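You operate a simulated robot arm through the tools that you are given. There is no shell and no other tool. Be economical: measure what you need, move in short steps, check, and stop when the job is done.

The job below is to be done with a simulated two-armed robot. You get a single attempt, and the scene is never put back.

Task
Sand the plain core's burr off and fit it on the rewind shaft.
Fine: air the shaft; the sanding block goes back. What is to be rubbed or washed off counts as gone when no trace of it is left.

It is judged by the outcome, as a careful person would: the job done as asked, and still so three seconds after it is handed in. It fails if anything else is knocked over, pushed out of place, dropped, spilled or broken.

Robot
Two 7-joint arms with two-finger parallel grippers on one trunk, on a base that drives. Base frame: it is fixed to the floor where the robot stands at the start and does not move with it; the origin is under the middle of the robot, x ahead of it, y to its left, z up. Units: mm, degrees, N and s.
The left shoulder is at the start at [70, 163, 1245], the right one opposite. With the tool pointing down near the work surface each hand reaches from about 380 to 880 mm from the robot's upright axis, wherever it stands, measured 20 degrees to its own side. Places, roughly: motor switch [200, -1100, 800]; plate of the rewind shaft [400, -1300, 900]; rewind air valve [200, -1300, 800]; unwind air valve [200, -1700, 800]. Payload 3.43 kg a hand.
Tool frame (each hand has its own): the origin (TCP) lies between the finger pads and is the grasp point; the fingertips stand 34 mm ahead of it; z points along the fingers, y is the line along which they close. The gripper opens to 128 mm. The fingers are 24 mm wide and 12 mm thick; the gripper's body (48 by 130 mm) begins 96 mm behind the TCP.
Orientation is that of the tool frame in the base frame, as a unit quaternion [w, x, y, z]. With the fingers straight down and closing along the base's y, the tool's x points along the base's -x, its y along +y and its z along -z.

Tools
- The arms move only by the tool servo_tool. It takes "left_increments", "right_increments" or both (then of equal length, played together; a hand with none holds still); each is a list of rows, each a list of 2 entries, a list of its own where there are three numbers: the shift along the base's x, y, z in mm, then the turn, a rotation vector about the base's x, y, z in degrees. In form: [[[dx, dy, dz], [rx, ry, rz]], ...]. A call has 1 to 12 rows; each row shifts and turns the commanded pose from where the row before left it. "left_hand" and "right_hand" are, for a hand that has rows, the opening, from 0 (shut) to 1 (fully open), set as the call begins (left out, the last holds). Rows are played at 5 a second. More than 50 mm and 8.6 degrees between two rows, or a gripper value outside its range, and nothing of the call is played. A pose out of reach is approached as far as the arm can. The call stops where the force on the tool passes 90 N (or 10 N more than at its start, if that is more) or the arm is blocked; 0.2 s more then pass. Each finger travels about 153 mm/s and halts on what it meets, pressing with about 43 N; the grip force reading is that of the motor and also rises with nothing between the fingers. The clock runs only during rows and for 0.2 s after the last one: add rows that do not move to give the fingers time. The reply holds the time, the measured pose of the TCP, the force on the tool along the base axes, the opening and the grip force, in the units named above and with some noise, with the torque about the TCP (base axes, N m) and any sound that the robot's microphone picked up, and new pictures: "show" is both (left out), scene, wrist or none (wrist: the cameras of the hands that moved).
- Cameras (640 x 400 px; columns grow to the right, rows downward): "scene" is now at [124.2, -51.7, 1479.7]; the picture's right is [-0.58, -0.81, 0.00], its down [-0.41, 0.29, -0.86] and it looks along [0.70, -0.50, -0.50] (base axes); focal length 253 px, centre (320, 200). "left" rides on the left gripper at [76, 11, -160] in its tool frame; the picture's right is [-0.15, 0.99, 0.00], its down [-0.88, -0.13, -0.46] and it looks along [-0.45, -0.07, 0.89] (tool axes); focal length 234 px, centre (320, 200). "right" rides on the right gripper at [76, -11, -160] in its tool frame; the picture's right is [0.15, 0.99, 0.00], its down [-0.88, 0.13, -0.46] and it looks along [-0.45, 0.07, 0.89] (tool axes); focal length 234 px, centre (320, 200). There is no depth. A picture from a camera that has moved, and an enlarged one, comes with that camera's place and axes in the base frame and with its lens.
- slide_trunk(by): slides the trunk up (or, below 0, down) by that many mm; the arms and the scene camera ride with it, the base frame stays. It gives what a move gives, with no picture.
- drive_base(legs): drives the robot by 1 to 6 legs, each [ahead, left, turn to the left] in mm, mm and degrees, along the robot's own axes; the way and the turn of a leg run together, so that a leg with both is an arc; at most 1500 mm and 180 degrees a leg. The arms and the cameras ride along, it lands a little off, and it stops where it bumps. It gives what a move gives, and a new picture of the scene camera.
- pan_tilt(pan, tilt): turns the head with the scene camera to pan (to the left, within 86 degrees either way) and tilt (down, from -29 to 69), counted from straight ahead of the robot. It gives what a move gives, and a new picture of the scene camera.
- inspect(camera, box): a new picture of the part [left, top, right, bottom] of that camera's present view, enlarged. No time passes.
- close_job(): hands the job in; it is judged then, once.

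Work in short steps. Places have to be worked out from the pictures, the camera data and where the tool is seen: move nearer, look again, correct. Check each grasp and each placing, and mend what went wrong. You have 120 turns and 260 pictures in all, those below and enlarged ones among them. Open the grippers and draw the arms clear of the work before you hand the job in, unless the task says otherwise; then end with one line.

The tools are called after ">>>" by a JSON object that holds its "method" and its "body". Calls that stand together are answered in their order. servo_tool: Moves the arms, as the interface text tells. Its arguments: {"type":"object","properties":{"left_increments":{"type":"array","items":{"type":"array"}},"left_hand":{"type":"number"},"right_increments":{"type":"array","items":{"type":"array"}},"right_hand":{"type":"number"},"show":{"type":"string","enum":["both","scene","wrist","none"]}},"required":[]} The other tools are called the same way: slide_trunk (by) slides the trunk up or down; drive_base (legs) drives the base; pan_tilt (pan, tilt) turns the head that bears the scene camera; inspect (camera, box) takes an enlarged picture of a part of a camera's view; close_job () hands the job in.

At the start:

```text
t: 0.0
left_tcp_pos: [629.9, -37.7, 1241.3]
left_orientation: [0.0, -0.001, 1.0, 0.0]
left_ft_force: [0.2, 0.4, -0.6]
left_wrist_torque: [0.01, -0.01, 0.0]
left_finger_gap: 128.0
left_grasp_force: 0.0
right_tcp_pos: [379.6, -452.0, 1275.9]
right_orientation: [-0.001, -0.001, 1.0, 0.0]
right_ft_force: [0.0, 0.4, 0.0]
right_wrist_torque: [0.03, -0.01, 0.02]
right_finger_gap: 127.9
right_grasp_force: 0.1
trunk travel left (down, up): [-725.0, 215.0]
robot x, y, heading: [-1.2, 0.6, -0.0]
head pan, tilt: [-35.8, 30.3]
```

scene: 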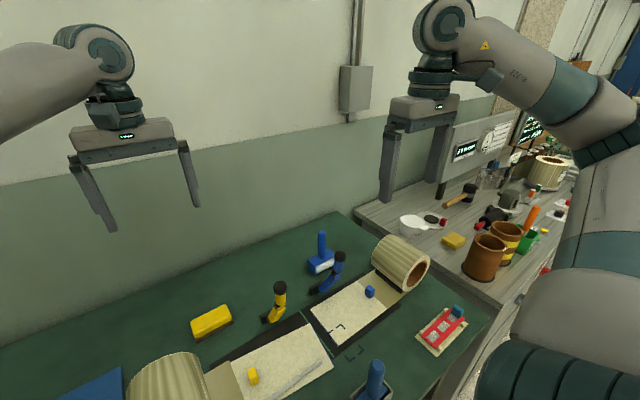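
right: 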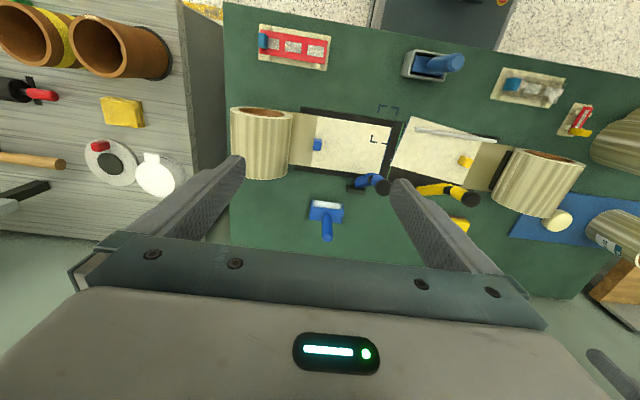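
left: 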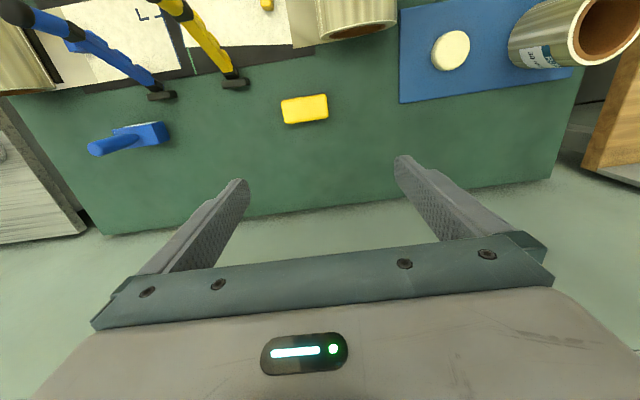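

The gray bench on the right holds two brown cores and a yellow block. I pan the head right to see the work area and the rewind shaft.

>>> {"method": "pan_tilt", "body": {"pan": -75, "tilt": 25}}

>>> {"method": "inspect", "body": {"camera": "right", "box": [0, 0, 240, 240]}}

```text
t: 1.1
left_tcp_pos: [629.2, -36.8, 1240.6]
left_orientation: [0.0, 0.0, 1.0, 0.0]
left_ft_force: [0.0, 0.5, 0.1]
left_wrist_torque: [0.01, -0.01, 0.05]
left_finger_gap: 128.0
left_grasp_force: 0.0
right_tcp_pos: [380.2, -452.9, 1276.3]
right_orientation: [0.0, 0.0, 1.0, 0.001]
right_ft_force: [0.9, -0.3, 0.7]
right_wrist_torque: [-0.01, -0.03, -0.03]
right_finger_gap: 128.3
right_grasp_force: 0.1
trunk travel left (down, up): [-725.0, 215.0]
robot x, y, heading: [0.9, 2.0, 0.1]
head pan, tilt: [-75.0, 25.0]
camera scene: at [74.9, -87.9, 1488.0], right [-0.97, -0.26, 0.0], down [-0.11, 0.41, -0.91], along [0.24, -0.88, -0.42], focal length 253 px, centre (320, 200)
```

scene: 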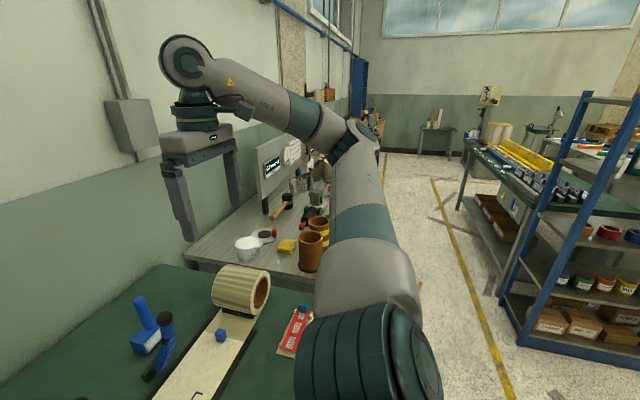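

```text
1.67 times, centred on (120, 120) of right
camera zoom: at [303.7, -463.4, 1435.7], right [-0.15, 0.99, 0.0], down [0.88, 0.13, 0.46], along [0.45, 0.07, -0.89], focal length 390 px, centre (653, 333)
```

zoom: 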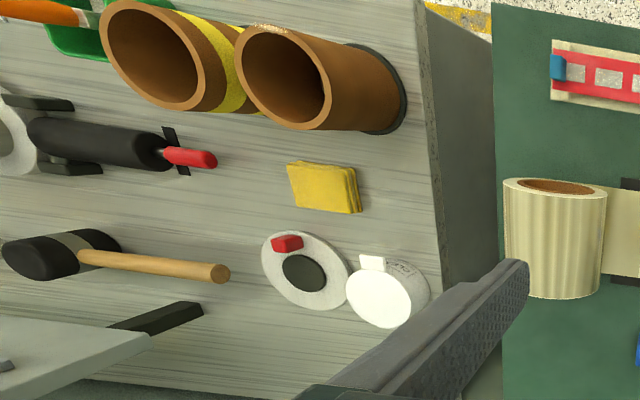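

The cores, sponge, taped parts etc. are on the gray bench, with a panel beyond. I'll raise the trunk for clearance and drive right part-way to look.

>>> {"method": "slide_trunk", "body": {"by": 200}}

>>> {"method": "drive_base", "body": {"legs": [[0, -600, 0]]}}

```text
t: 3.2
left_tcp_pos: [629.6, -38.7, 1440.9]
left_orientation: [0.0, -0.001, 1.0, 0.0]
left_ft_force: [-0.1, 0.1, -0.6]
left_wrist_torque: [-0.01, -0.01, 0.05]
left_finger_gap: 128.0
left_grasp_force: 0.0
right_tcp_pos: [379.0, -453.2, 1476.4]
right_orientation: [0.001, 0.0, 1.0, 0.0]
right_ft_force: [-1.0, -0.2, 1.0]
right_wrist_torque: [0.01, 0.0, 0.0]
right_finger_gap: 128.3
right_grasp_force: 0.1
trunk travel left (down, up): [-925.0, 15.0]
robot x, y, heading: [0.3, 2.8, 0.0]
head pan, tilt: [-75.0, 25.0]
```

```text
t: 5.7
left_tcp_pos: [632.4, -437.1, 1436.5]
left_orientation: [-0.002, -0.011, 1.0, -0.001]
left_ft_force: [1.0, 0.6, -1.1]
left_wrist_torque: [-0.02, 0.06, -0.03]
left_finger_gap: 127.7
left_grasp_force: 0.1
right_tcp_pos: [391.2, -856.1, 1475.8]
right_orientation: [-0.001, -0.01, 1.0, -0.001]
right_ft_force: [0.3, 0.4, -0.6]
right_wrist_torque: [-0.01, 0.08, 0.01]
right_finger_gap: 128.1
right_grasp_force: 0.1
trunk travel left (down, up): [-925.0, 15.0]
robot x, y, heading: [-1.3, -413.1, 1.2]
head pan, tilt: [-75.0, 25.0]
stopped in leg 1: the robot was blocked; the commanded pose is now the measured one
camera scene: at [81.1, -498.0, 1687.8], right [-0.96, -0.28, 0.01], down [-0.12, 0.4, -0.91], along [0.25, -0.87, -0.42], focal length 253 px, centre (320, 200)
```

scene: 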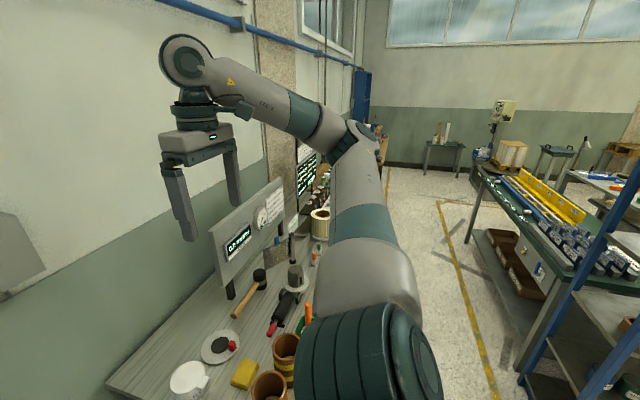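

The base is blocked, likely by the gray bench's near corner. I look downward to see it.

>>> {"method": "pan_tilt", "body": {"pan": -86, "tilt": 60}}

>>> {"method": "inspect", "body": {"camera": "right", "box": [0, 0, 640, 400]}}

```text
t: 6.8
left_tcp_pos: [623.8, -442.4, 1441.1]
left_orientation: [0.0, -0.009, 1.0, 0.0]
left_ft_force: [-0.7, 0.5, -0.4]
left_wrist_torque: [0.0, 0.01, 0.0]
left_finger_gap: 128.2
left_grasp_force: 0.0
right_tcp_pos: [383.0, -862.2, 1477.4]
right_orientation: [0.002, -0.01, 1.0, 0.0]
right_ft_force: [0.1, 0.6, 0.5]
right_wrist_torque: [-0.06, -0.05, -0.01]
right_finger_gap: 127.7
right_grasp_force: 0.0
trunk travel left (down, up): [-925.0, 15.0]
robot x, y, heading: [-5.4, -418.1, 0.8]
head pan, tilt: [-85.9, 60.0]
camera scene: at [51.9, -480.1, 1638.2], right [-1.0, -0.09, 0.0], down [-0.08, 0.86, -0.5], along [0.05, -0.5, -0.87], focal length 253 px, centre (320, 200)
```

scene: 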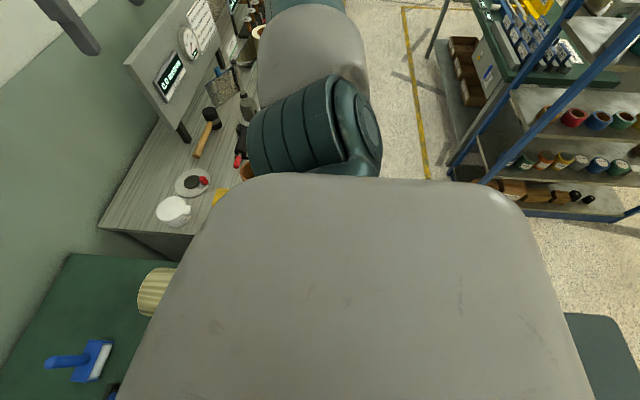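

```text
1.00 times, centred on (320, 200) of right
camera zoom: at [307.0, -873.2, 1636.8], right [-0.17, 0.99, 0.0], down [0.88, 0.15, 0.46], along [0.45, 0.08, -0.89], focal length 234 px, centre (320, 200)
```

zoom: 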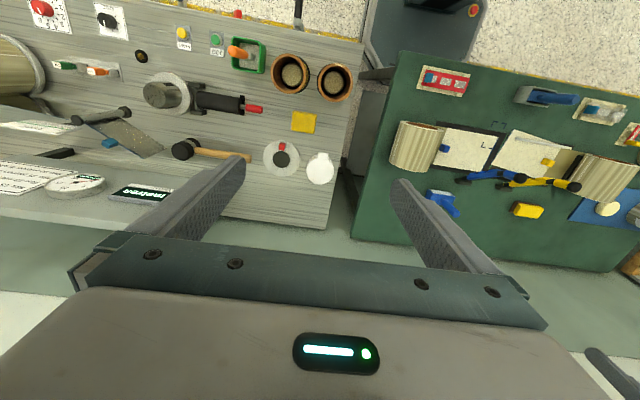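

The base front overlaps the gray bench's edge (bench front ≈ x 200). I back off 200 mm and drive on right.

>>> {"method": "drive_base", "body": {"legs": [[0, 40, 0], [-220, 0, -0.8], [0, -700, 0]]}}

>>> {"method": "inspect", "body": {"camera": "right", "box": [0, 0, 640, 400]}}

```text
t: 12.4
left_tcp_pos: [408.7, -1112.2, 1440.2]
left_orientation: [0.0, -0.001, 1.0, -0.001]
left_ft_force: [-0.2, 0.3, 0.7]
left_wrist_torque: [-0.06, 0.01, -0.01]
left_finger_gap: 127.8
left_grasp_force: 0.1
right_tcp_pos: [159.8, -1527.9, 1477.1]
right_orientation: [0.001, -0.001, 1.0, -0.001]
right_ft_force: [-0.4, 0.2, 0.4]
right_wrist_torque: [-0.03, 0.03, 0.01]
right_finger_gap: 127.9
right_grasp_force: 0.0
trunk travel left (down, up): [-925.0, 15.0]
robot x, y, heading: [-219.7, -1073.3, 0.2]
head pan, tilt: [-85.9, 60.0]
camera scene: at [-164.5, -1140.8, 1638.1], right [-1.0, -0.07, 0.0], down [-0.06, 0.86, -0.5], along [0.04, -0.5, -0.87], focal length 253 px, centre (320, 200)
```

scene: 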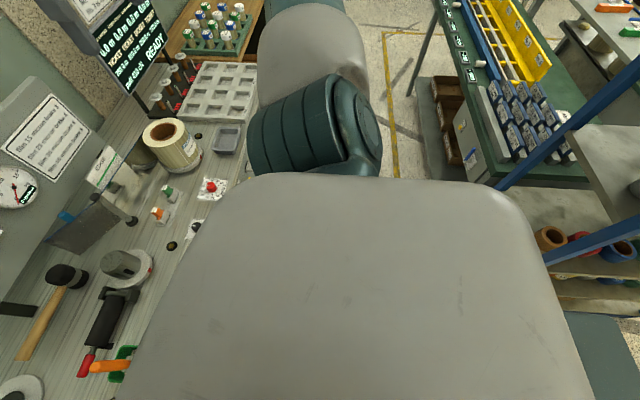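

```text
1.00 times, centred on (320, 200) of right
camera zoom: at [83.9, -1538.3, 1636.9], right [-0.15, 0.99, 0.0], down [0.88, 0.13, 0.46], along [0.45, 0.07, -0.89], focal length 234 px, centre (320, 200)
```

zoom: 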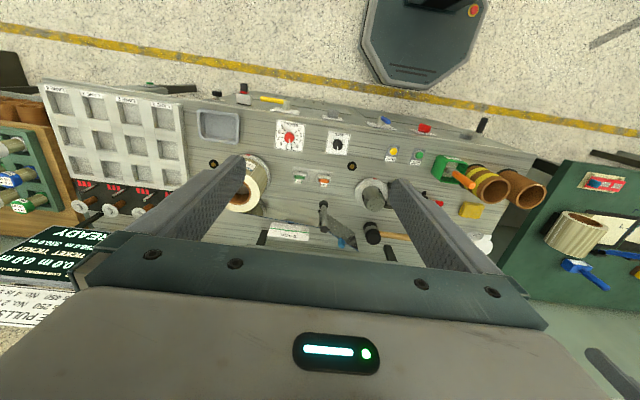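

Now in front of the gray bench. I point the head at the bench.

>>> {"method": "pan_tilt", "body": {"pan": -10, "tilt": 52}}

>>> {"method": "inspect", "body": {"camera": "right", "box": [160, 80, 560, 260]}}

```text
t: 13.8
left_tcp_pos: [408.8, -1114.7, 1439.2]
left_orientation: [0.0, -0.001, 1.0, 0.0]
left_ft_force: [0.3, -0.1, -0.3]
left_wrist_torque: [-0.02, 0.01, -0.04]
left_finger_gap: 128.1
left_grasp_force: 0.0
right_tcp_pos: [160.0, -1530.8, 1477.5]
right_orientation: [0.002, -0.001, 1.0, 0.0]
right_ft_force: [0.2, 0.7, -0.3]
right_wrist_torque: [0.02, 0.0, 0.01]
right_finger_gap: 128.2
right_grasp_force: 0.1
trunk travel left (down, up): [-925.0, 15.0]
robot x, y, heading: [-216.7, -1078.9, 0.3]
head pan, tilt: [-10.0, 52.0]
camera scene: at [-95.3, -1089.4, 1647.9], right [-0.17, -0.98, 0.0], down [-0.78, 0.14, -0.62], along [0.61, -0.11, -0.79], focal length 253 px, centre (320, 200)
```

scene: 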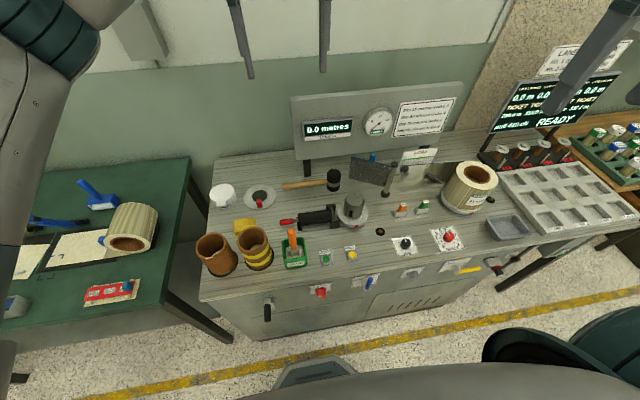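

```text
1.60 times, centred on (360, 170) of right
camera zoom: at [83.9, -1540.3, 1636.3], right [-0.15, 0.99, 0.0], down [0.88, 0.13, 0.46], along [0.45, 0.07, -0.89], focal length 375 px, centre (256, 248)
```

zoom: 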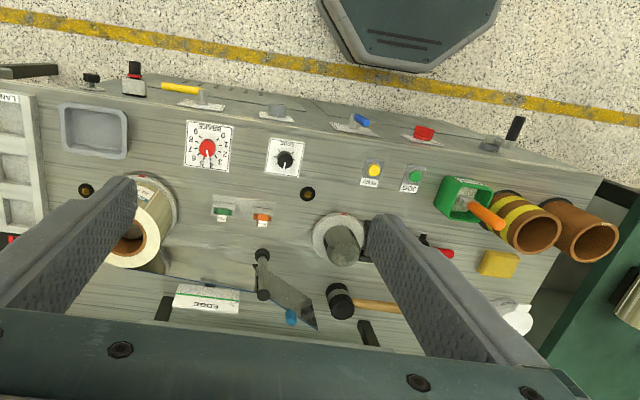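

>>> {"method": "inspect", "body": {"camera": "scene", "box": [190, 170, 350, 270]}}

>>> {"method": "inspect", "body": {"camera": "scene", "box": [300, 150, 500, 310]}}

>>> {"method": "inspect", "body": {"camera": "scene", "box": [230, 250, 430, 370]}}

```text
4.00 times, centred on (270, 220) of scene
camera zoom: at [-95.3, -1089.4, 1647.9], right [-0.17, -0.98, 0.0], down [-0.78, 0.14, -0.62], along [0.61, -0.11, -0.79], focal length 1013 px, centre (520, 120)
```

zoom: 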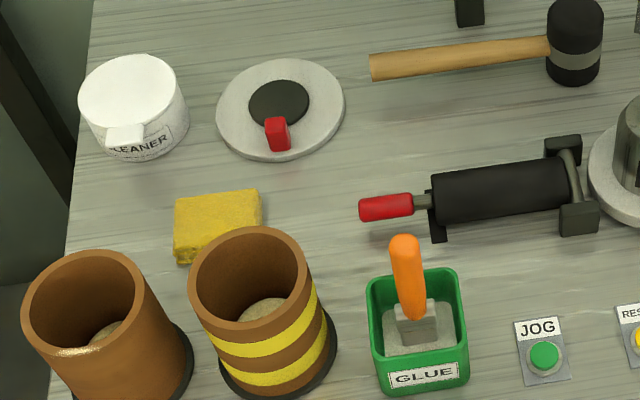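

```text
2.50 times, centred on (400, 230) of scene
camera zoom: at [-95.3, -1089.4, 1647.9], right [-0.17, -0.98, 0.0], down [-0.78, 0.14, -0.62], along [0.61, -0.11, -0.79], focal length 633 px, centre (120, 125)
```

zoom: 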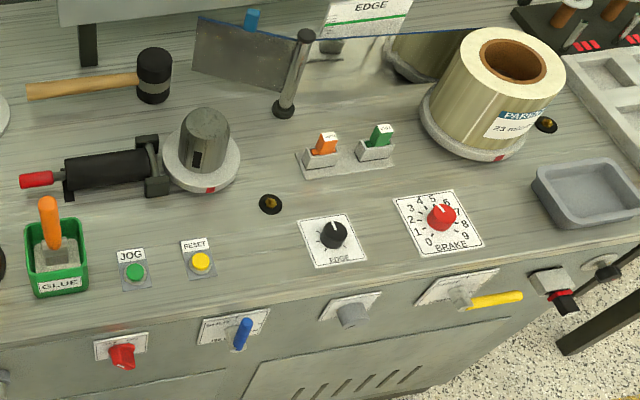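

```text
3.20 times, centred on (330, 310) of scene
camera zoom: at [-95.3, -1089.4, 1647.9], right [-0.17, -0.98, 0.0], down [-0.78, 0.14, -0.62], along [0.61, -0.11, -0.79], focal length 810 px, centre (288, -152)
```

zoom: 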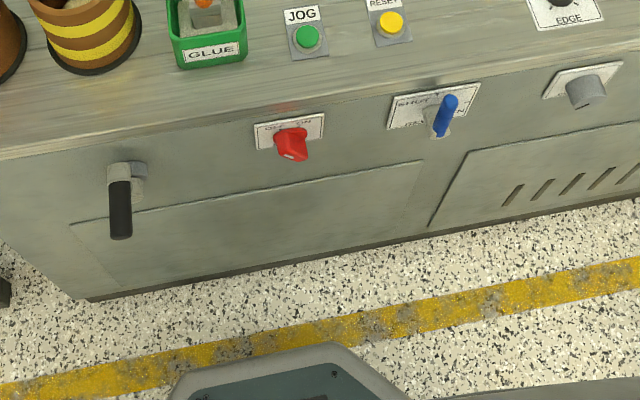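

I look at the green bench's items for a sanding block, and zoom in on the yellow block here.

>>> {"method": "pan_tilt", "body": {"pan": 35, "tilt": 45}}

>>> {"method": "inspect", "body": {"camera": "left", "box": [0, 0, 640, 400]}}

```text
t: 15.0
left_tcp_pos: [408.7, -1113.5, 1439.8]
left_orientation: [0.0, -0.001, 1.0, -0.001]
left_ft_force: [-0.2, -0.3, -0.2]
left_wrist_torque: [-0.02, 0.01, 0.02]
left_finger_gap: 127.5
left_grasp_force: 0.1
right_tcp_pos: [158.8, -1529.2, 1477.4]
right_orientation: [0.0, -0.001, 1.0, -0.001]
right_ft_force: [-0.7, -0.4, -0.9]
right_wrist_torque: [-0.01, -0.01, 0.01]
right_finger_gap: 128.1
right_grasp_force: 0.0
trunk travel left (down, up): [-925.0, 15.0]
robot x, y, heading: [-221.3, -1076.1, 0.0]
head pan, tilt: [35.0, 45.0]
camera scene: at [-102.8, -1029.4, 1657.5], right [0.57, -0.82, 0.0], down [-0.58, -0.41, -0.71], along [0.58, 0.41, -0.71], focal length 253 px, centre (320, 200)
```

scene: 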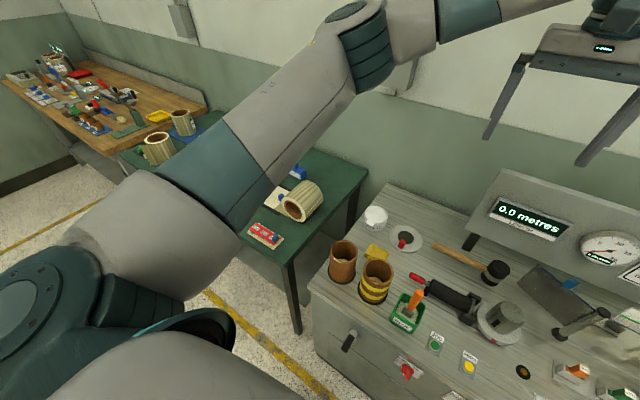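

```text
1.00 times, centred on (320, 200) of left
camera zoom: at [333.5, -1104.1, 1599.7], right [0.14, 0.99, 0.0], down [0.88, -0.13, 0.46], along [0.45, -0.07, -0.89], focal length 234 px, centre (320, 200)
```

zoom: 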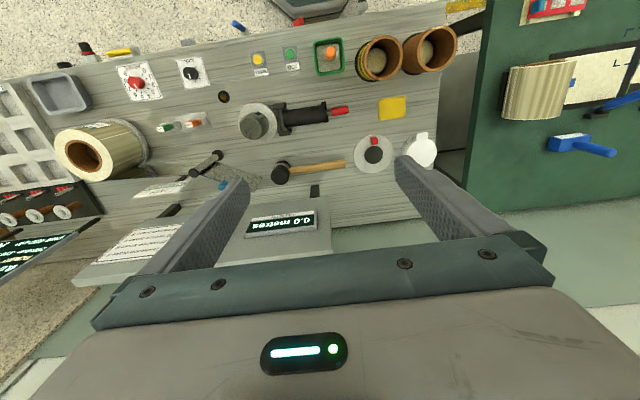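

>>> {"method": "inspect", "body": {"camera": "left", "box": [340, 20, 500, 180]}}

>>> {"method": "inspect", "body": {"camera": "left", "box": [210, 20, 360, 190]}}

>>> {"method": "inspect", "body": {"camera": "scene", "box": [0, 30, 320, 230]}}

```text
2.50 times, centred on (420, 100) of left
camera zoom: at [333.5, -1104.1, 1599.7], right [0.14, 0.99, 0.0], down [0.88, -0.13, 0.46], along [0.45, -0.07, -0.89], focal length 585 px, centre (70, 450)
```

zoom: 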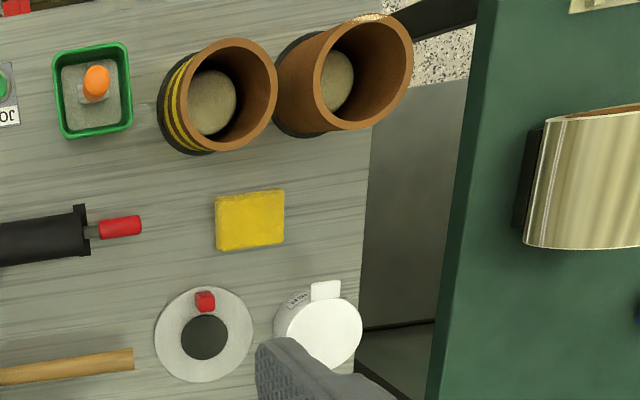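

```text
2.35 times, centred on (285, 105) of left
camera zoom: at [333.5, -1104.1, 1599.7], right [0.14, 0.99, 0.0], down [0.88, -0.13, 0.46], along [0.45, -0.07, -0.89], focal length 551 px, centre (402, 424)
```

zoom: 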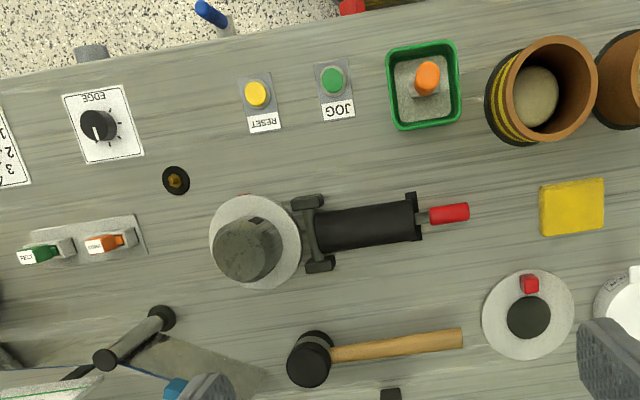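

```text
2.00 times, centred on (160, 130) of scene
camera zoom: at [-102.8, -1029.4, 1657.5], right [0.57, -0.82, 0.0], down [-0.58, -0.41, -0.71], along [0.58, 0.41, -0.71], focal length 506 px, centre (640, 340)
```

zoom: 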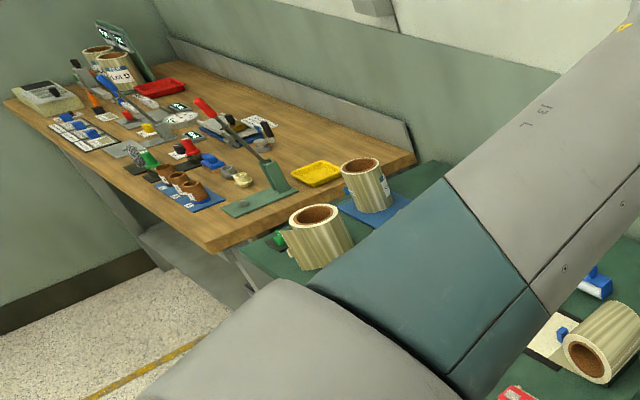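

The item in the green pot and the one in a gray tray on the green bench are both candidates. I look closely at both.

>>> {"method": "inspect", "body": {"camera": "scene", "box": [380, 280, 440, 335]}}

>>> {"method": "inspect", "body": {"camera": "scene", "box": [350, 200, 430, 270]}}

>>> {"method": "inspect", "body": {"camera": "right", "box": [500, 120, 640, 300]}}

```text
7.27 times, centred on (410, 308) of scene
camera zoom: at [-102.8, -1029.4, 1657.5], right [0.57, -0.82, 0.0], down [-0.58, -0.41, -0.71], along [0.58, 0.41, -0.71], focal length 1841 px, centre (-334, -582)
```

zoom: 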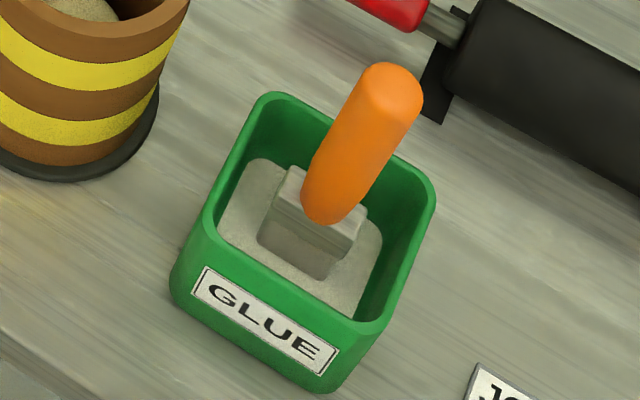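

```text
5.71 times, centred on (390, 235) of scene
camera zoom: at [-102.8, -1029.4, 1657.5], right [0.57, -0.82, 0.0], down [-0.58, -0.41, -0.71], along [0.58, 0.41, -0.71], focal length 1447 px, centre (-80, 0)
```

zoom: 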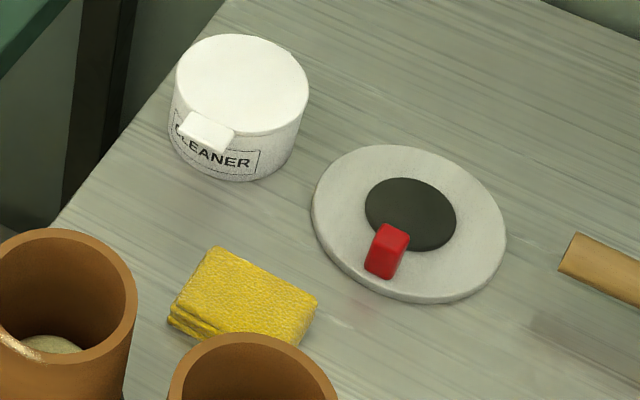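

```text
2.22 times, centred on (570, 210) of right
camera zoom: at [83.9, -1540.0, 1636.4], right [-0.15, 0.99, 0.0], down [0.88, 0.13, 0.46], along [0.45, 0.07, -0.89], focal length 520 px, centre (-236, 178)
```

zoom: 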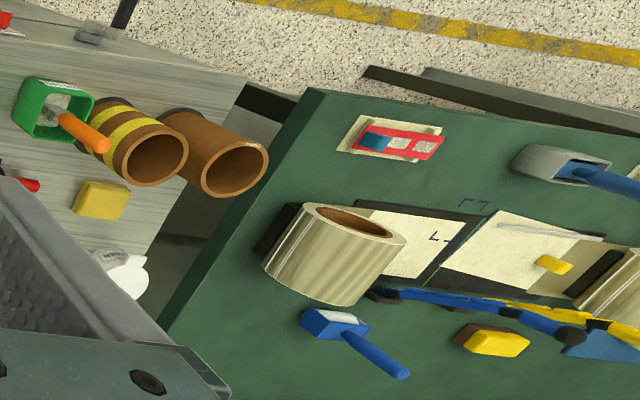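

On the green bench is a yellow block with a brown (abrasive) underside — likely the sanding block; the gray bench's yellow item is a folded cloth. I zoom on the burr and the block.

>>> {"method": "pan_tilt", "body": {"pan": 20, "tilt": 45}}

>>> {"method": "inspect", "body": {"camera": "right", "box": [590, 240, 640, 280]}}

>>> {"method": "inspect", "body": {"camera": "left", "box": [390, 15, 470, 75]}}

```text
t: 15.7
left_tcp_pos: [409.2, -1114.1, 1439.6]
left_orientation: [-0.001, -0.001, 1.0, 0.0]
left_ft_force: [-0.4, 0.3, 0.0]
left_wrist_torque: [-0.02, 0.0, -0.01]
left_finger_gap: 128.1
left_grasp_force: 0.1
right_tcp_pos: [160.0, -1529.9, 1475.5]
right_orientation: [0.001, -0.001, 1.0, 0.0]
right_ft_force: [-0.8, -0.4, -0.2]
right_wrist_torque: [0.01, -0.02, -0.02]
right_finger_gap: 127.8
right_grasp_force: 0.1
trunk travel left (down, up): [-925.0, 15.0]
robot x, y, heading: [-223.1, -1076.6, -0.1]
head pan, tilt: [20.0, 45.0]
camera scene: at [-93.0, -1048.1, 1657.5], right [0.34, -0.94, 0.0], down [-0.66, -0.24, -0.71], along [0.66, 0.24, -0.71], focal length 253 px, centre (320, 200)
```

scene: 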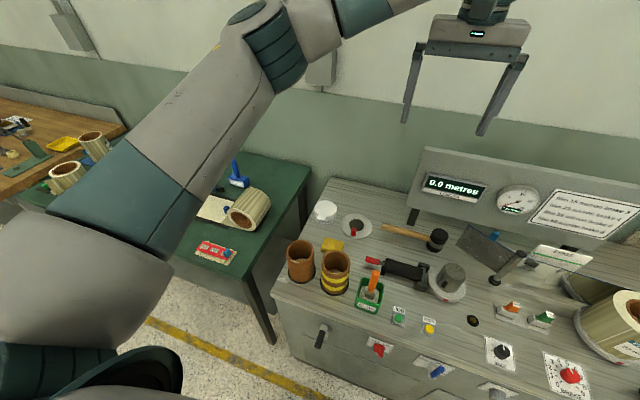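

```text
10.00 times, centred on (615, 260) of right
camera zoom: at [83.9, -1540.0, 1636.4], right [-0.15, 0.99, 0.0], down [0.88, 0.13, 0.46], along [0.45, 0.07, -0.89], focal length 2342 px, centre (-2630, -400)
```

zoom: 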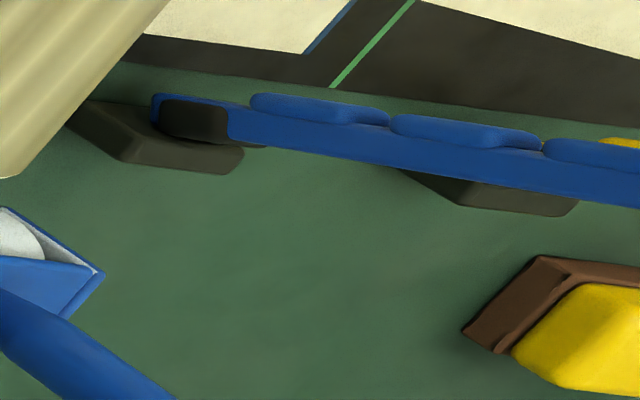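

```text
6.67 times, centred on (430, 45) of left
camera zoom: at [333.5, -1104.2, 1599.6], right [0.14, 0.99, 0.0], down [0.88, -0.13, 0.46], along [0.45, -0.07, -0.89], focal length 1561 px, centre (-413, 1233)
```

zoom: 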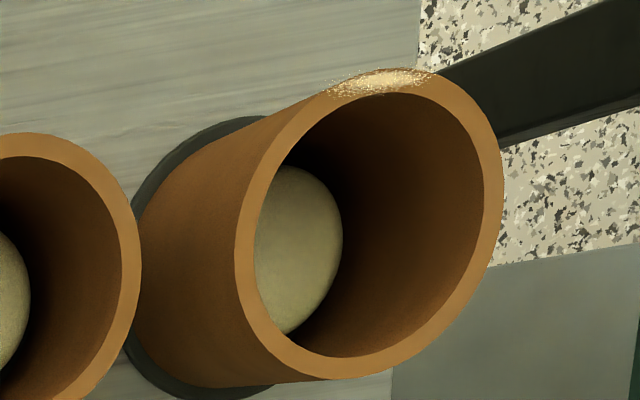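

I check the gray tray's tool and other unidentified objects.

>>> {"method": "inspect", "body": {"camera": "scene", "box": [310, 190, 390, 250]}}

>>> {"method": "inspect", "body": {"camera": "right", "box": [600, 140, 640, 175]}}

>>> {"method": "inspect", "body": {"camera": "scene", "box": [450, 200, 640, 320]}}

```text
6.67 times, centred on (350, 220) of scene
camera zoom: at [-93.0, -1048.1, 1657.5], right [0.34, -0.94, 0.0], down [-0.66, -0.24, -0.71], along [0.66, 0.24, -0.71], focal length 1688 px, centre (120, 67)
```

zoom: 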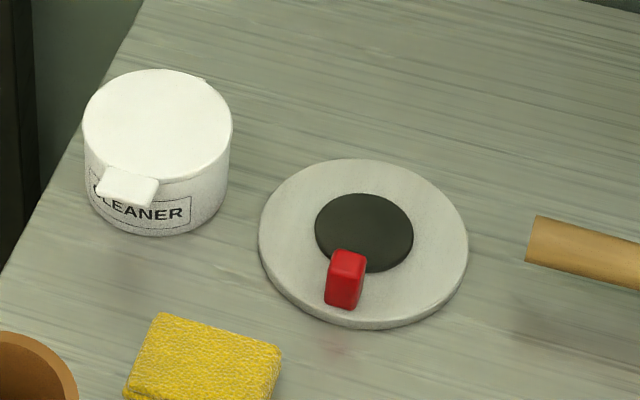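

```text
11.43 times, centred on (620, 158) of right
camera zoom: at [83.9, -1540.0, 1636.4], right [-0.15, 0.99, 0.0], down [0.88, 0.13, 0.46], along [0.45, 0.07, -0.89], focal length 2676 px, centre (-3109, 686)
```

zoom: 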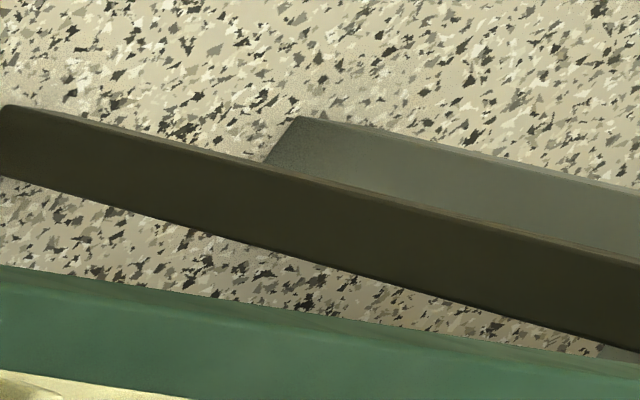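

```text
3.33 times, centred on (545, 260) of scene
camera zoom: at [-93.0, -1048.1, 1657.5], right [0.34, -0.94, 0.0], down [-0.66, -0.24, -0.71], along [0.66, 0.24, -0.71], focal length 844 px, centre (-430, 0)
```

zoom: 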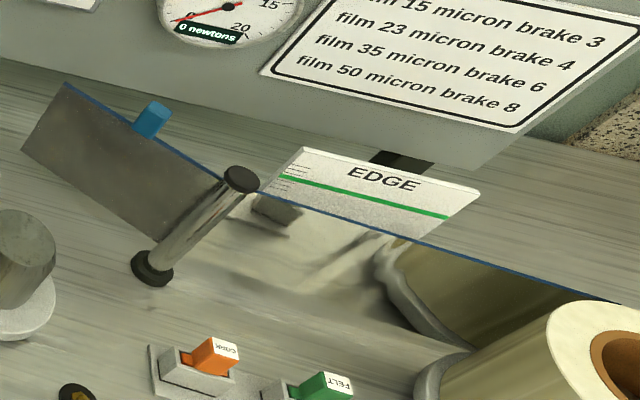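

>>> {"method": "inspect", "body": {"camera": "scene", "box": [480, 290, 570, 350]}}

>>> {"method": "pan_tilt", "body": {"pan": -40, "tilt": 35}}

```text
6.67 times, centred on (525, 320) of scene
camera zoom: at [-93.0, -1048.1, 1657.5], right [0.34, -0.94, 0.0], down [-0.66, -0.24, -0.71], along [0.66, 0.24, -0.71], focal length 1688 px, centre (-1047, -600)
```

zoom: 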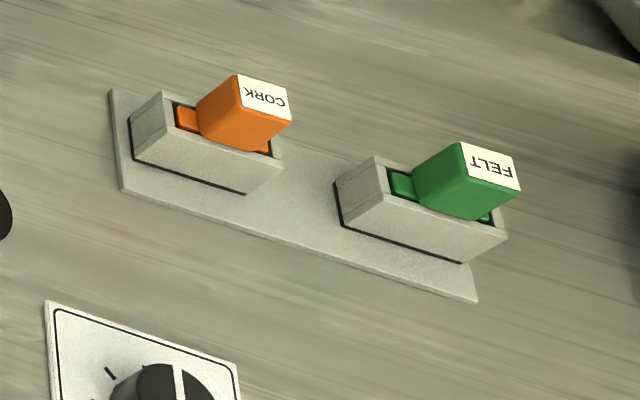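

```text
t: 17.0
left_tcp_pos: [409.2, -1113.9, 1438.5]
left_orientation: [0.0, -0.001, 1.0, 0.0]
left_ft_force: [-0.1, -0.7, 0.4]
left_wrist_torque: [0.0, 0.03, -0.03]
left_finger_gap: 128.2
left_grasp_force: 0.1
right_tcp_pos: [159.2, -1530.2, 1476.4]
right_orientation: [0.001, -0.001, 1.0, 0.0]
right_ft_force: [-0.7, 0.1, -0.2]
right_wrist_torque: [0.02, -0.01, -0.01]
right_finger_gap: 127.7
right_grasp_force: 0.0
trunk travel left (down, up): [-925.0, 15.0]
robot x, y, heading: [-221.2, -1075.6, 0.0]
head pan, tilt: [-40.0, 35.0]
camera scene: at [-101.7, -1132.5, 1672.3], right [-0.64, -0.77, 0.0], down [-0.44, 0.37, -0.82], along [0.63, -0.52, -0.57], focal length 253 px, centre (320, 200)
```

scene: 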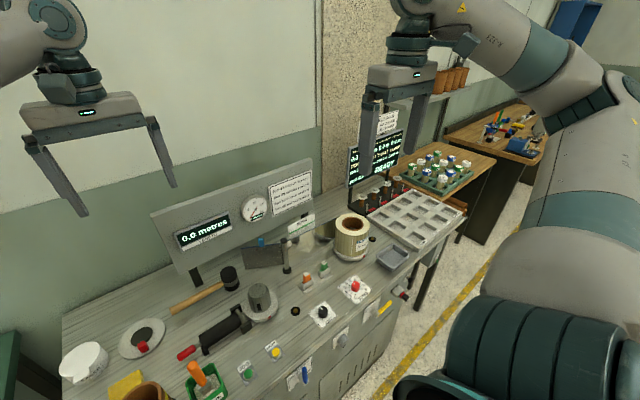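

No other block here; I go back to the green bench to examine the yellow block (~[600,-68]).

>>> {"method": "drive_base", "body": {"legs": [[0, 1076, 0], [190, 0, 0]]}}

>>> {"method": "pan_tilt", "body": {"pan": 0, "tilt": 50}}

>>> {"method": "inspect", "body": {"camera": "left", "box": [0, 0, 640, 400]}}

```text
t: 23.7
left_tcp_pos: [592.2, -40.8, 1443.3]
left_orientation: [0.003, 0.001, 1.0, 0.0]
left_ft_force: [-0.4, -0.1, -0.2]
left_wrist_torque: [0.01, -0.04, -0.01]
left_finger_gap: 128.0
left_grasp_force: 0.2
right_tcp_pos: [341.6, -454.5, 1477.5]
right_orientation: [0.003, 0.001, 1.0, -0.001]
right_ft_force: [0.4, 0.6, -0.1]
right_wrist_torque: [0.02, -0.05, 0.02]
right_finger_gap: 127.8
right_grasp_force: 0.0
trunk travel left (down, up): [-925.0, 15.0]
robot x, y, heading: [-33.4, -1.3, -0.4]
head pan, tilt: [-40.0, 35.0]
camera scene: at [80.8, -55.9, 1672.8], right [-0.65, -0.76, 0.0], down [-0.44, 0.37, -0.82], along [0.63, -0.53, -0.57], focal length 253 px, centre (320, 200)
```

scene: 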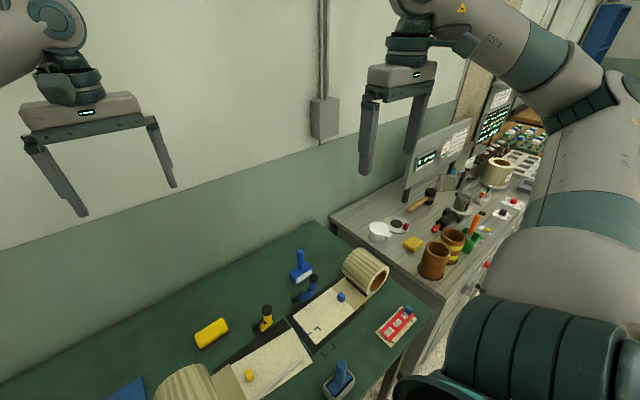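

```text
t: 24.8
left_tcp_pos: [597.3, -40.2, 1439.5]
left_orientation: [0.0, 0.002, 1.0, -0.001]
left_ft_force: [-0.1, 0.7, -0.9]
left_wrist_torque: [0.02, -0.01, 0.0]
left_finger_gap: 128.1
left_grasp_force: 0.1
right_tcp_pos: [345.0, -452.7, 1477.4]
right_orientation: [0.002, 0.001, 1.0, 0.0]
right_ft_force: [-0.5, 0.6, -1.2]
right_wrist_torque: [0.03, -0.02, 0.02]
right_finger_gap: 128.0
right_grasp_force: 0.0
trunk travel left (down, up): [-925.0, 15.0]
robot x, y, heading: [-32.9, 0.2, -0.0]
head pan, tilt: [0.0, 50.0]
camera scene: at [96.2, 0.6, 1650.6], right [0.0, -1.0, 0.0], down [-0.77, 0.0, -0.64], along [0.64, 0.0, -0.77], focal length 253 px, centre (320, 200)
```

scene: 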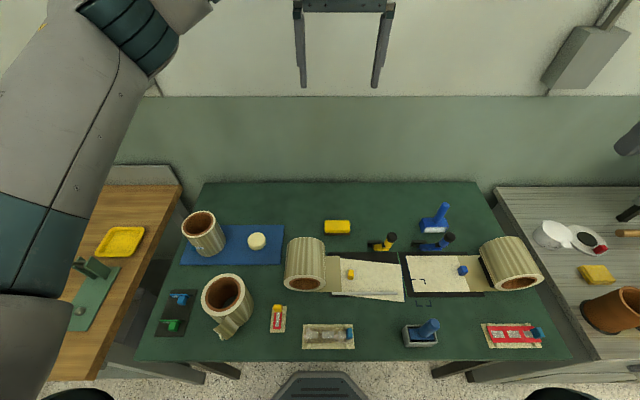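

```text
1.00 times, centred on (320, 200) of left
camera zoom: at [521.7, -29.6, 1599.8], right [0.15, 0.99, 0.0], down [0.88, -0.13, 0.46], along [0.45, -0.07, -0.89], focal length 234 px, centre (320, 200)
```

zoom: 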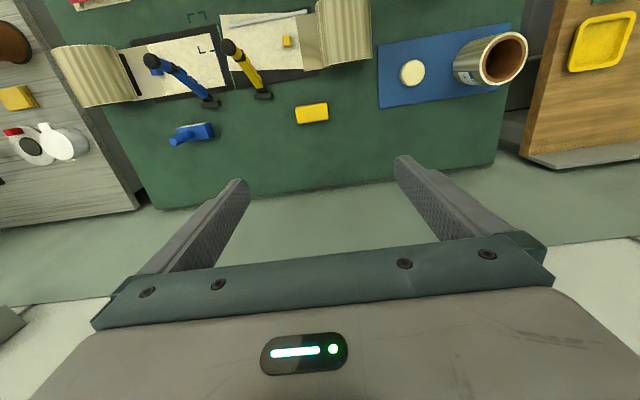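

>>> {"method": "inspect", "body": {"camera": "scene", "box": [300, 200, 480, 280]}}

>>> {"method": "inspect", "body": {"camera": "scene", "box": [385, 300, 455, 360]}}

>>> {"method": "inspect", "body": {"camera": "scene", "box": [140, 200, 360, 360]}}

```text
3.56 times, centred on (390, 240) of scene
camera zoom: at [96.2, 0.6, 1650.6], right [0.0, -1.0, 0.0], down [-0.77, 0.0, -0.64], along [0.64, 0.0, -0.77], focal length 900 px, centre (71, 58)
```

zoom: 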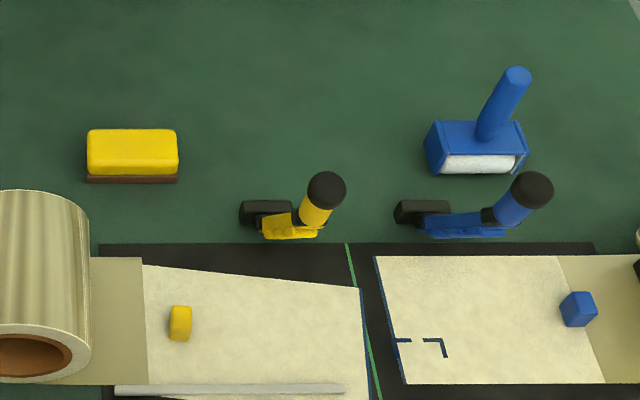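

```text
6.67 times, centred on (420, 330) of scene
camera zoom: at [96.2, 0.6, 1650.6], right [0.0, -1.0, 0.0], down [-0.77, 0.0, -0.64], along [0.64, 0.0, -0.77], focal length 1688 px, centre (-347, -667)
```

zoom: 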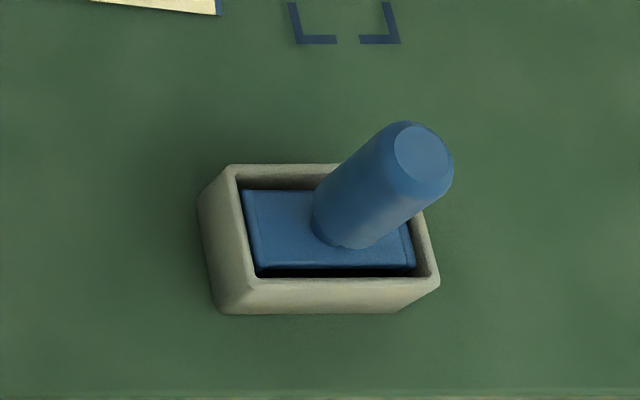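

```text
2.50 times, centred on (250, 280) of scene
camera zoom: at [96.2, 0.6, 1650.6], right [0.0, -1.0, 0.0], down [-0.77, 0.0, -0.64], along [0.64, 0.0, -0.77], focal length 633 px, centre (495, 0)
```

zoom: 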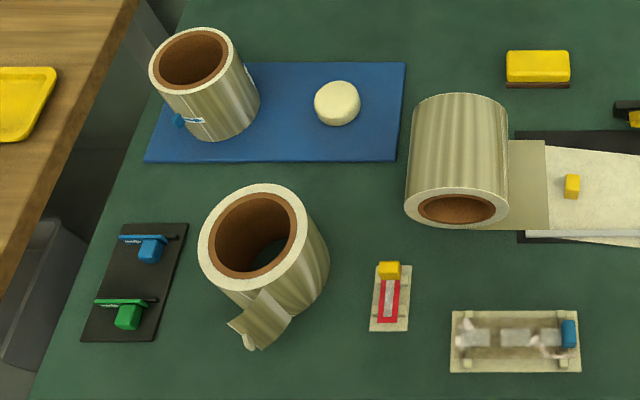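

The yellow block with brown base is the best candidate; I check the wooden tables for alternatives first.

>>> {"method": "pan_tilt", "body": {"pan": 55, "tilt": 35}}

>>> {"method": "inspect", "body": {"camera": "left", "box": [280, 90, 350, 135]}}

```text
t: 26.0
left_tcp_pos: [596.6, -40.7, 1440.7]
left_orientation: [0.0, 0.002, 1.0, 0.0]
left_ft_force: [0.2, 0.2, 0.1]
left_wrist_torque: [0.02, 0.02, 0.03]
left_finger_gap: 127.9
left_grasp_force: 0.1
right_tcp_pos: [345.9, -454.6, 1476.5]
right_orientation: [0.002, 0.001, 1.0, 0.0]
right_ft_force: [0.6, -0.2, 0.2]
right_wrist_torque: [-0.02, -0.05, -0.01]
right_finger_gap: 128.1
right_grasp_force: 0.2
trunk travel left (down, up): [-925.0, 15.0]
robot x, y, heading: [-31.7, -0.6, -0.3]
head pan, tilt: [55.0, 35.0]
camera scene: at [69.9, 72.7, 1672.3], right [0.82, -0.58, 0.0], down [-0.33, -0.47, -0.82], along [0.47, 0.67, -0.57], focal length 253 px, centre (320, 200)
```

scene: 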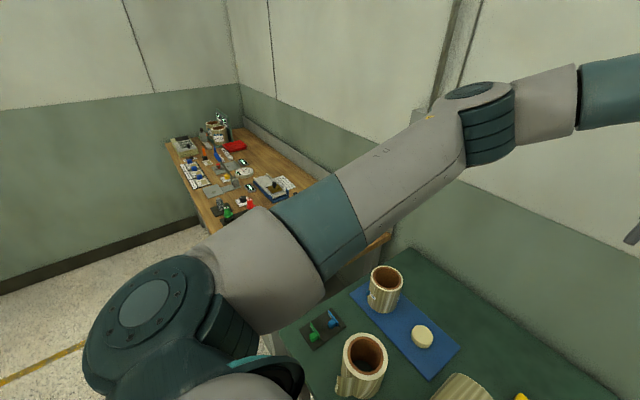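

```text
8.89 times, centred on (315, 112) of left
camera zoom: at [521.6, -29.7, 1599.8], right [0.15, 0.99, 0.0], down [0.88, -0.13, 0.46], along [0.45, -0.07, -0.89], focal length 2082 px, centre (364, 978)
```

zoom: 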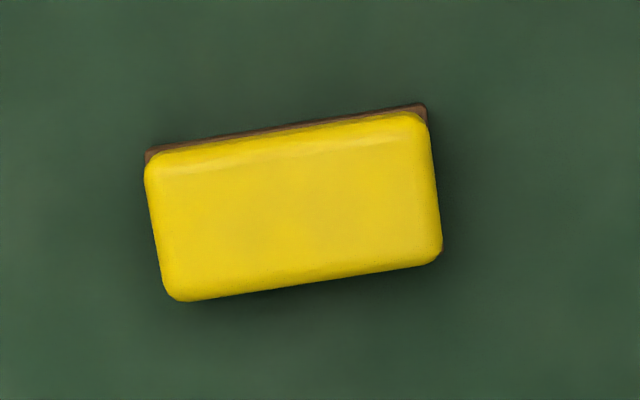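

The yellow block (≈[600,-66], ~89 mm along y, 49 mm along x) has an abrasive base: the sanding block. I lower the trunk and bring the left hand above it.

>>> {"method": "slide_trunk", "body": {"by": -200}}

>>> {"method": "servo_tool", "body": {"left_increments": [[[2, -25, -40], [0, 0, 0]], [[0, 0, -45], [0, 0, 0]], [[0, 0, -45], [0, 0, 0]], [[0, 0, -45], [0, 0, 0]], [[0, 0, -45], [0, 0, 0]], [[0, 0, 0], [0, 0, 0]]], "left_hand": 1, "show": "wrist"}}

>>> {"method": "pan_tilt", "body": {"pan": 0, "tilt": 45}}

```text
t: 28.2
left_tcp_pos: [596.9, -39.6, 1240.6]
left_orientation: [0.0, 0.002, 1.0, 0.0]
left_ft_force: [1.0, -0.2, -0.1]
left_wrist_torque: [0.0, 0.0, -0.01]
left_finger_gap: 127.9
left_grasp_force: 0.0
right_tcp_pos: [345.8, -453.9, 1276.6]
right_orientation: [0.002, 0.002, 1.0, 0.0]
right_ft_force: [0.4, -0.7, -0.6]
right_wrist_torque: [0.02, 0.02, 0.03]
right_finger_gap: 128.2
right_grasp_force: 0.1
trunk travel left (down, up): [-725.0, 215.0]
robot x, y, heading: [-33.6, -0.3, -0.3]
head pan, tilt: [55.0, 35.0]
```

```text
t: 29.6
left_tcp_pos: [601.4, -64.8, 1022.0]
left_orientation: [0.0, 0.002, 1.0, 0.001]
left_ft_force: [-0.5, 0.2, 0.2]
left_wrist_torque: [-0.05, 0.03, -0.03]
left_finger_gap: 128.1
left_grasp_force: 0.1
right_tcp_pos: [345.9, -454.1, 1276.9]
right_orientation: [0.002, 0.001, 1.0, -0.001]
right_ft_force: [0.0, 0.2, 0.3]
right_wrist_torque: [-0.01, -0.01, -0.01]
right_finger_gap: 127.8
right_grasp_force: 0.1
trunk travel left (down, up): [-725.0, 215.0]
robot x, y, heading: [-32.7, -1.7, -0.4]
head pan, tilt: [55.0, 35.0]
camera left: at [525.6, -54.2, 1181.8], right [0.15, 0.99, 0.0], down [0.88, -0.13, 0.46], along [0.45, -0.07, -0.89], focal length 234 px, centre (320, 200)
```

left: 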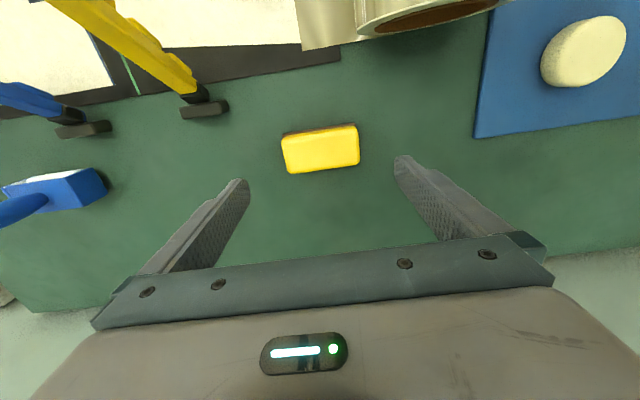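

```text
t: 30.8
left_tcp_pos: [601.3, -65.3, 1021.4]
left_orientation: [0.0, 0.002, 1.0, -0.001]
left_ft_force: [0.6, -0.5, -0.1]
left_wrist_torque: [0.0, -0.03, 0.02]
left_finger_gap: 128.0
left_grasp_force: 0.1
right_tcp_pos: [345.7, -454.5, 1277.0]
right_orientation: [0.002, 0.002, 1.0, 0.0]
right_ft_force: [-0.1, 0.3, 0.3]
right_wrist_torque: [0.04, 0.0, -0.01]
right_finger_gap: 127.9
right_grasp_force: 0.0
trunk travel left (down, up): [-725.0, 215.0]
robot x, y, heading: [-33.8, -1.2, -0.3]
head pan, tilt: [0.0, 45.0]
camera scene: at [100.3, 0.7, 1457.5], right [0.0, -1.0, 0.0], down [-0.71, 0.0, -0.71], along [0.71, 0.0, -0.71], focal length 253 px, centre (320, 200)
```

scene: 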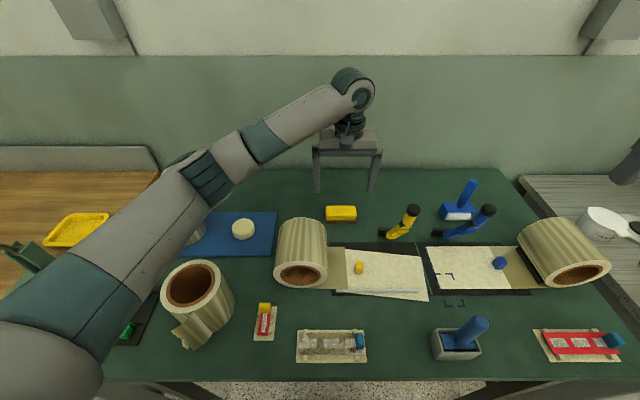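

The block sits centered at about x=602, y=-66. I descend to z≈910 and look.

>>> {"method": "servo_tool", "body": {"left_increments": [[[1, -1, -40], [0, 0, 0]], [[0, 0, -40], [0, 0, 0]], [[0, 0, -31], [0, 0, 0]], [[0, 0, 0], [0, 0, 0]]], "show": "both"}}

>>> {"method": "inspect", "body": {"camera": "scene", "box": [290, 130, 400, 240]}}

```text
t: 31.8
left_tcp_pos: [601.1, -65.2, 914.5]
left_orientation: [0.003, 0.002, 1.0, 0.0]
left_ft_force: [4.6, 2.2, 30.7]
left_wrist_torque: [2.04, 0.22, -0.32]
left_finger_gap: 128.1
left_grasp_force: 0.1
right_tcp_pos: [343.9, -453.5, 1277.5]
right_orientation: [0.004, 0.001, 1.0, 0.0]
right_ft_force: [0.3, 0.2, 0.9]
right_wrist_torque: [0.04, -0.01, 0.01]
right_finger_gap: 128.2
right_grasp_force: 0.0
trunk travel left (down, up): [-725.0, 215.0]
robot x, y, heading: [-31.2, 0.3, -0.4]
head pan, tilt: [0.0, 45.0]
camera scene: at [97.9, 0.8, 1458.3], right [0.0, -1.0, 0.0], down [-0.71, 0.0, -0.71], along [0.71, 0.0, -0.71], focal length 253 px, centre (320, 200)
camera left: at [524.9, -55.1, 1073.4], right [0.15, 0.99, 0.0], down [0.88, -0.13, 0.46], along [0.46, -0.07, -0.89], focal length 234 px, centre (320, 200)
```

scene: 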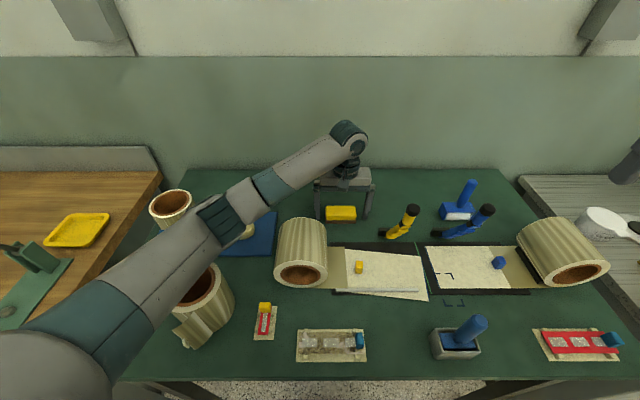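
left: 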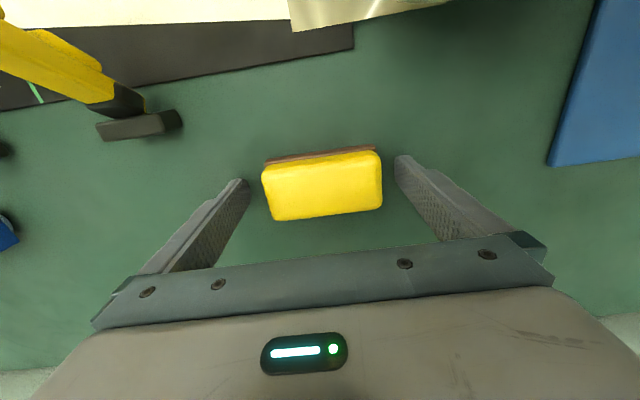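

```text
3.64 times, centred on (345, 185) of scene
camera zoom: at [97.9, 0.8, 1458.3], right [0.0, -1.0, 0.0], down [-0.71, 0.0, -0.71], along [0.71, 0.0, -0.71], focal length 921 px, centre (229, 254)
```

zoom: 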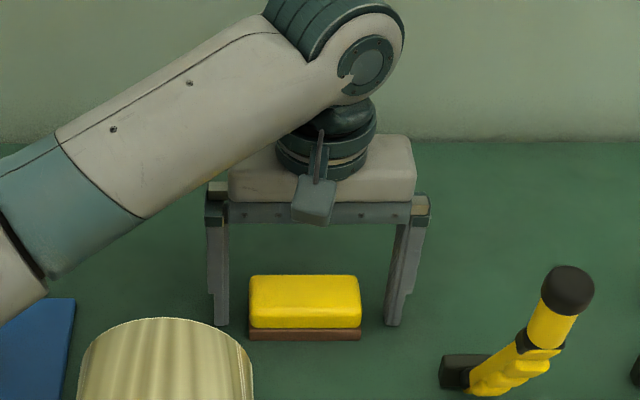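

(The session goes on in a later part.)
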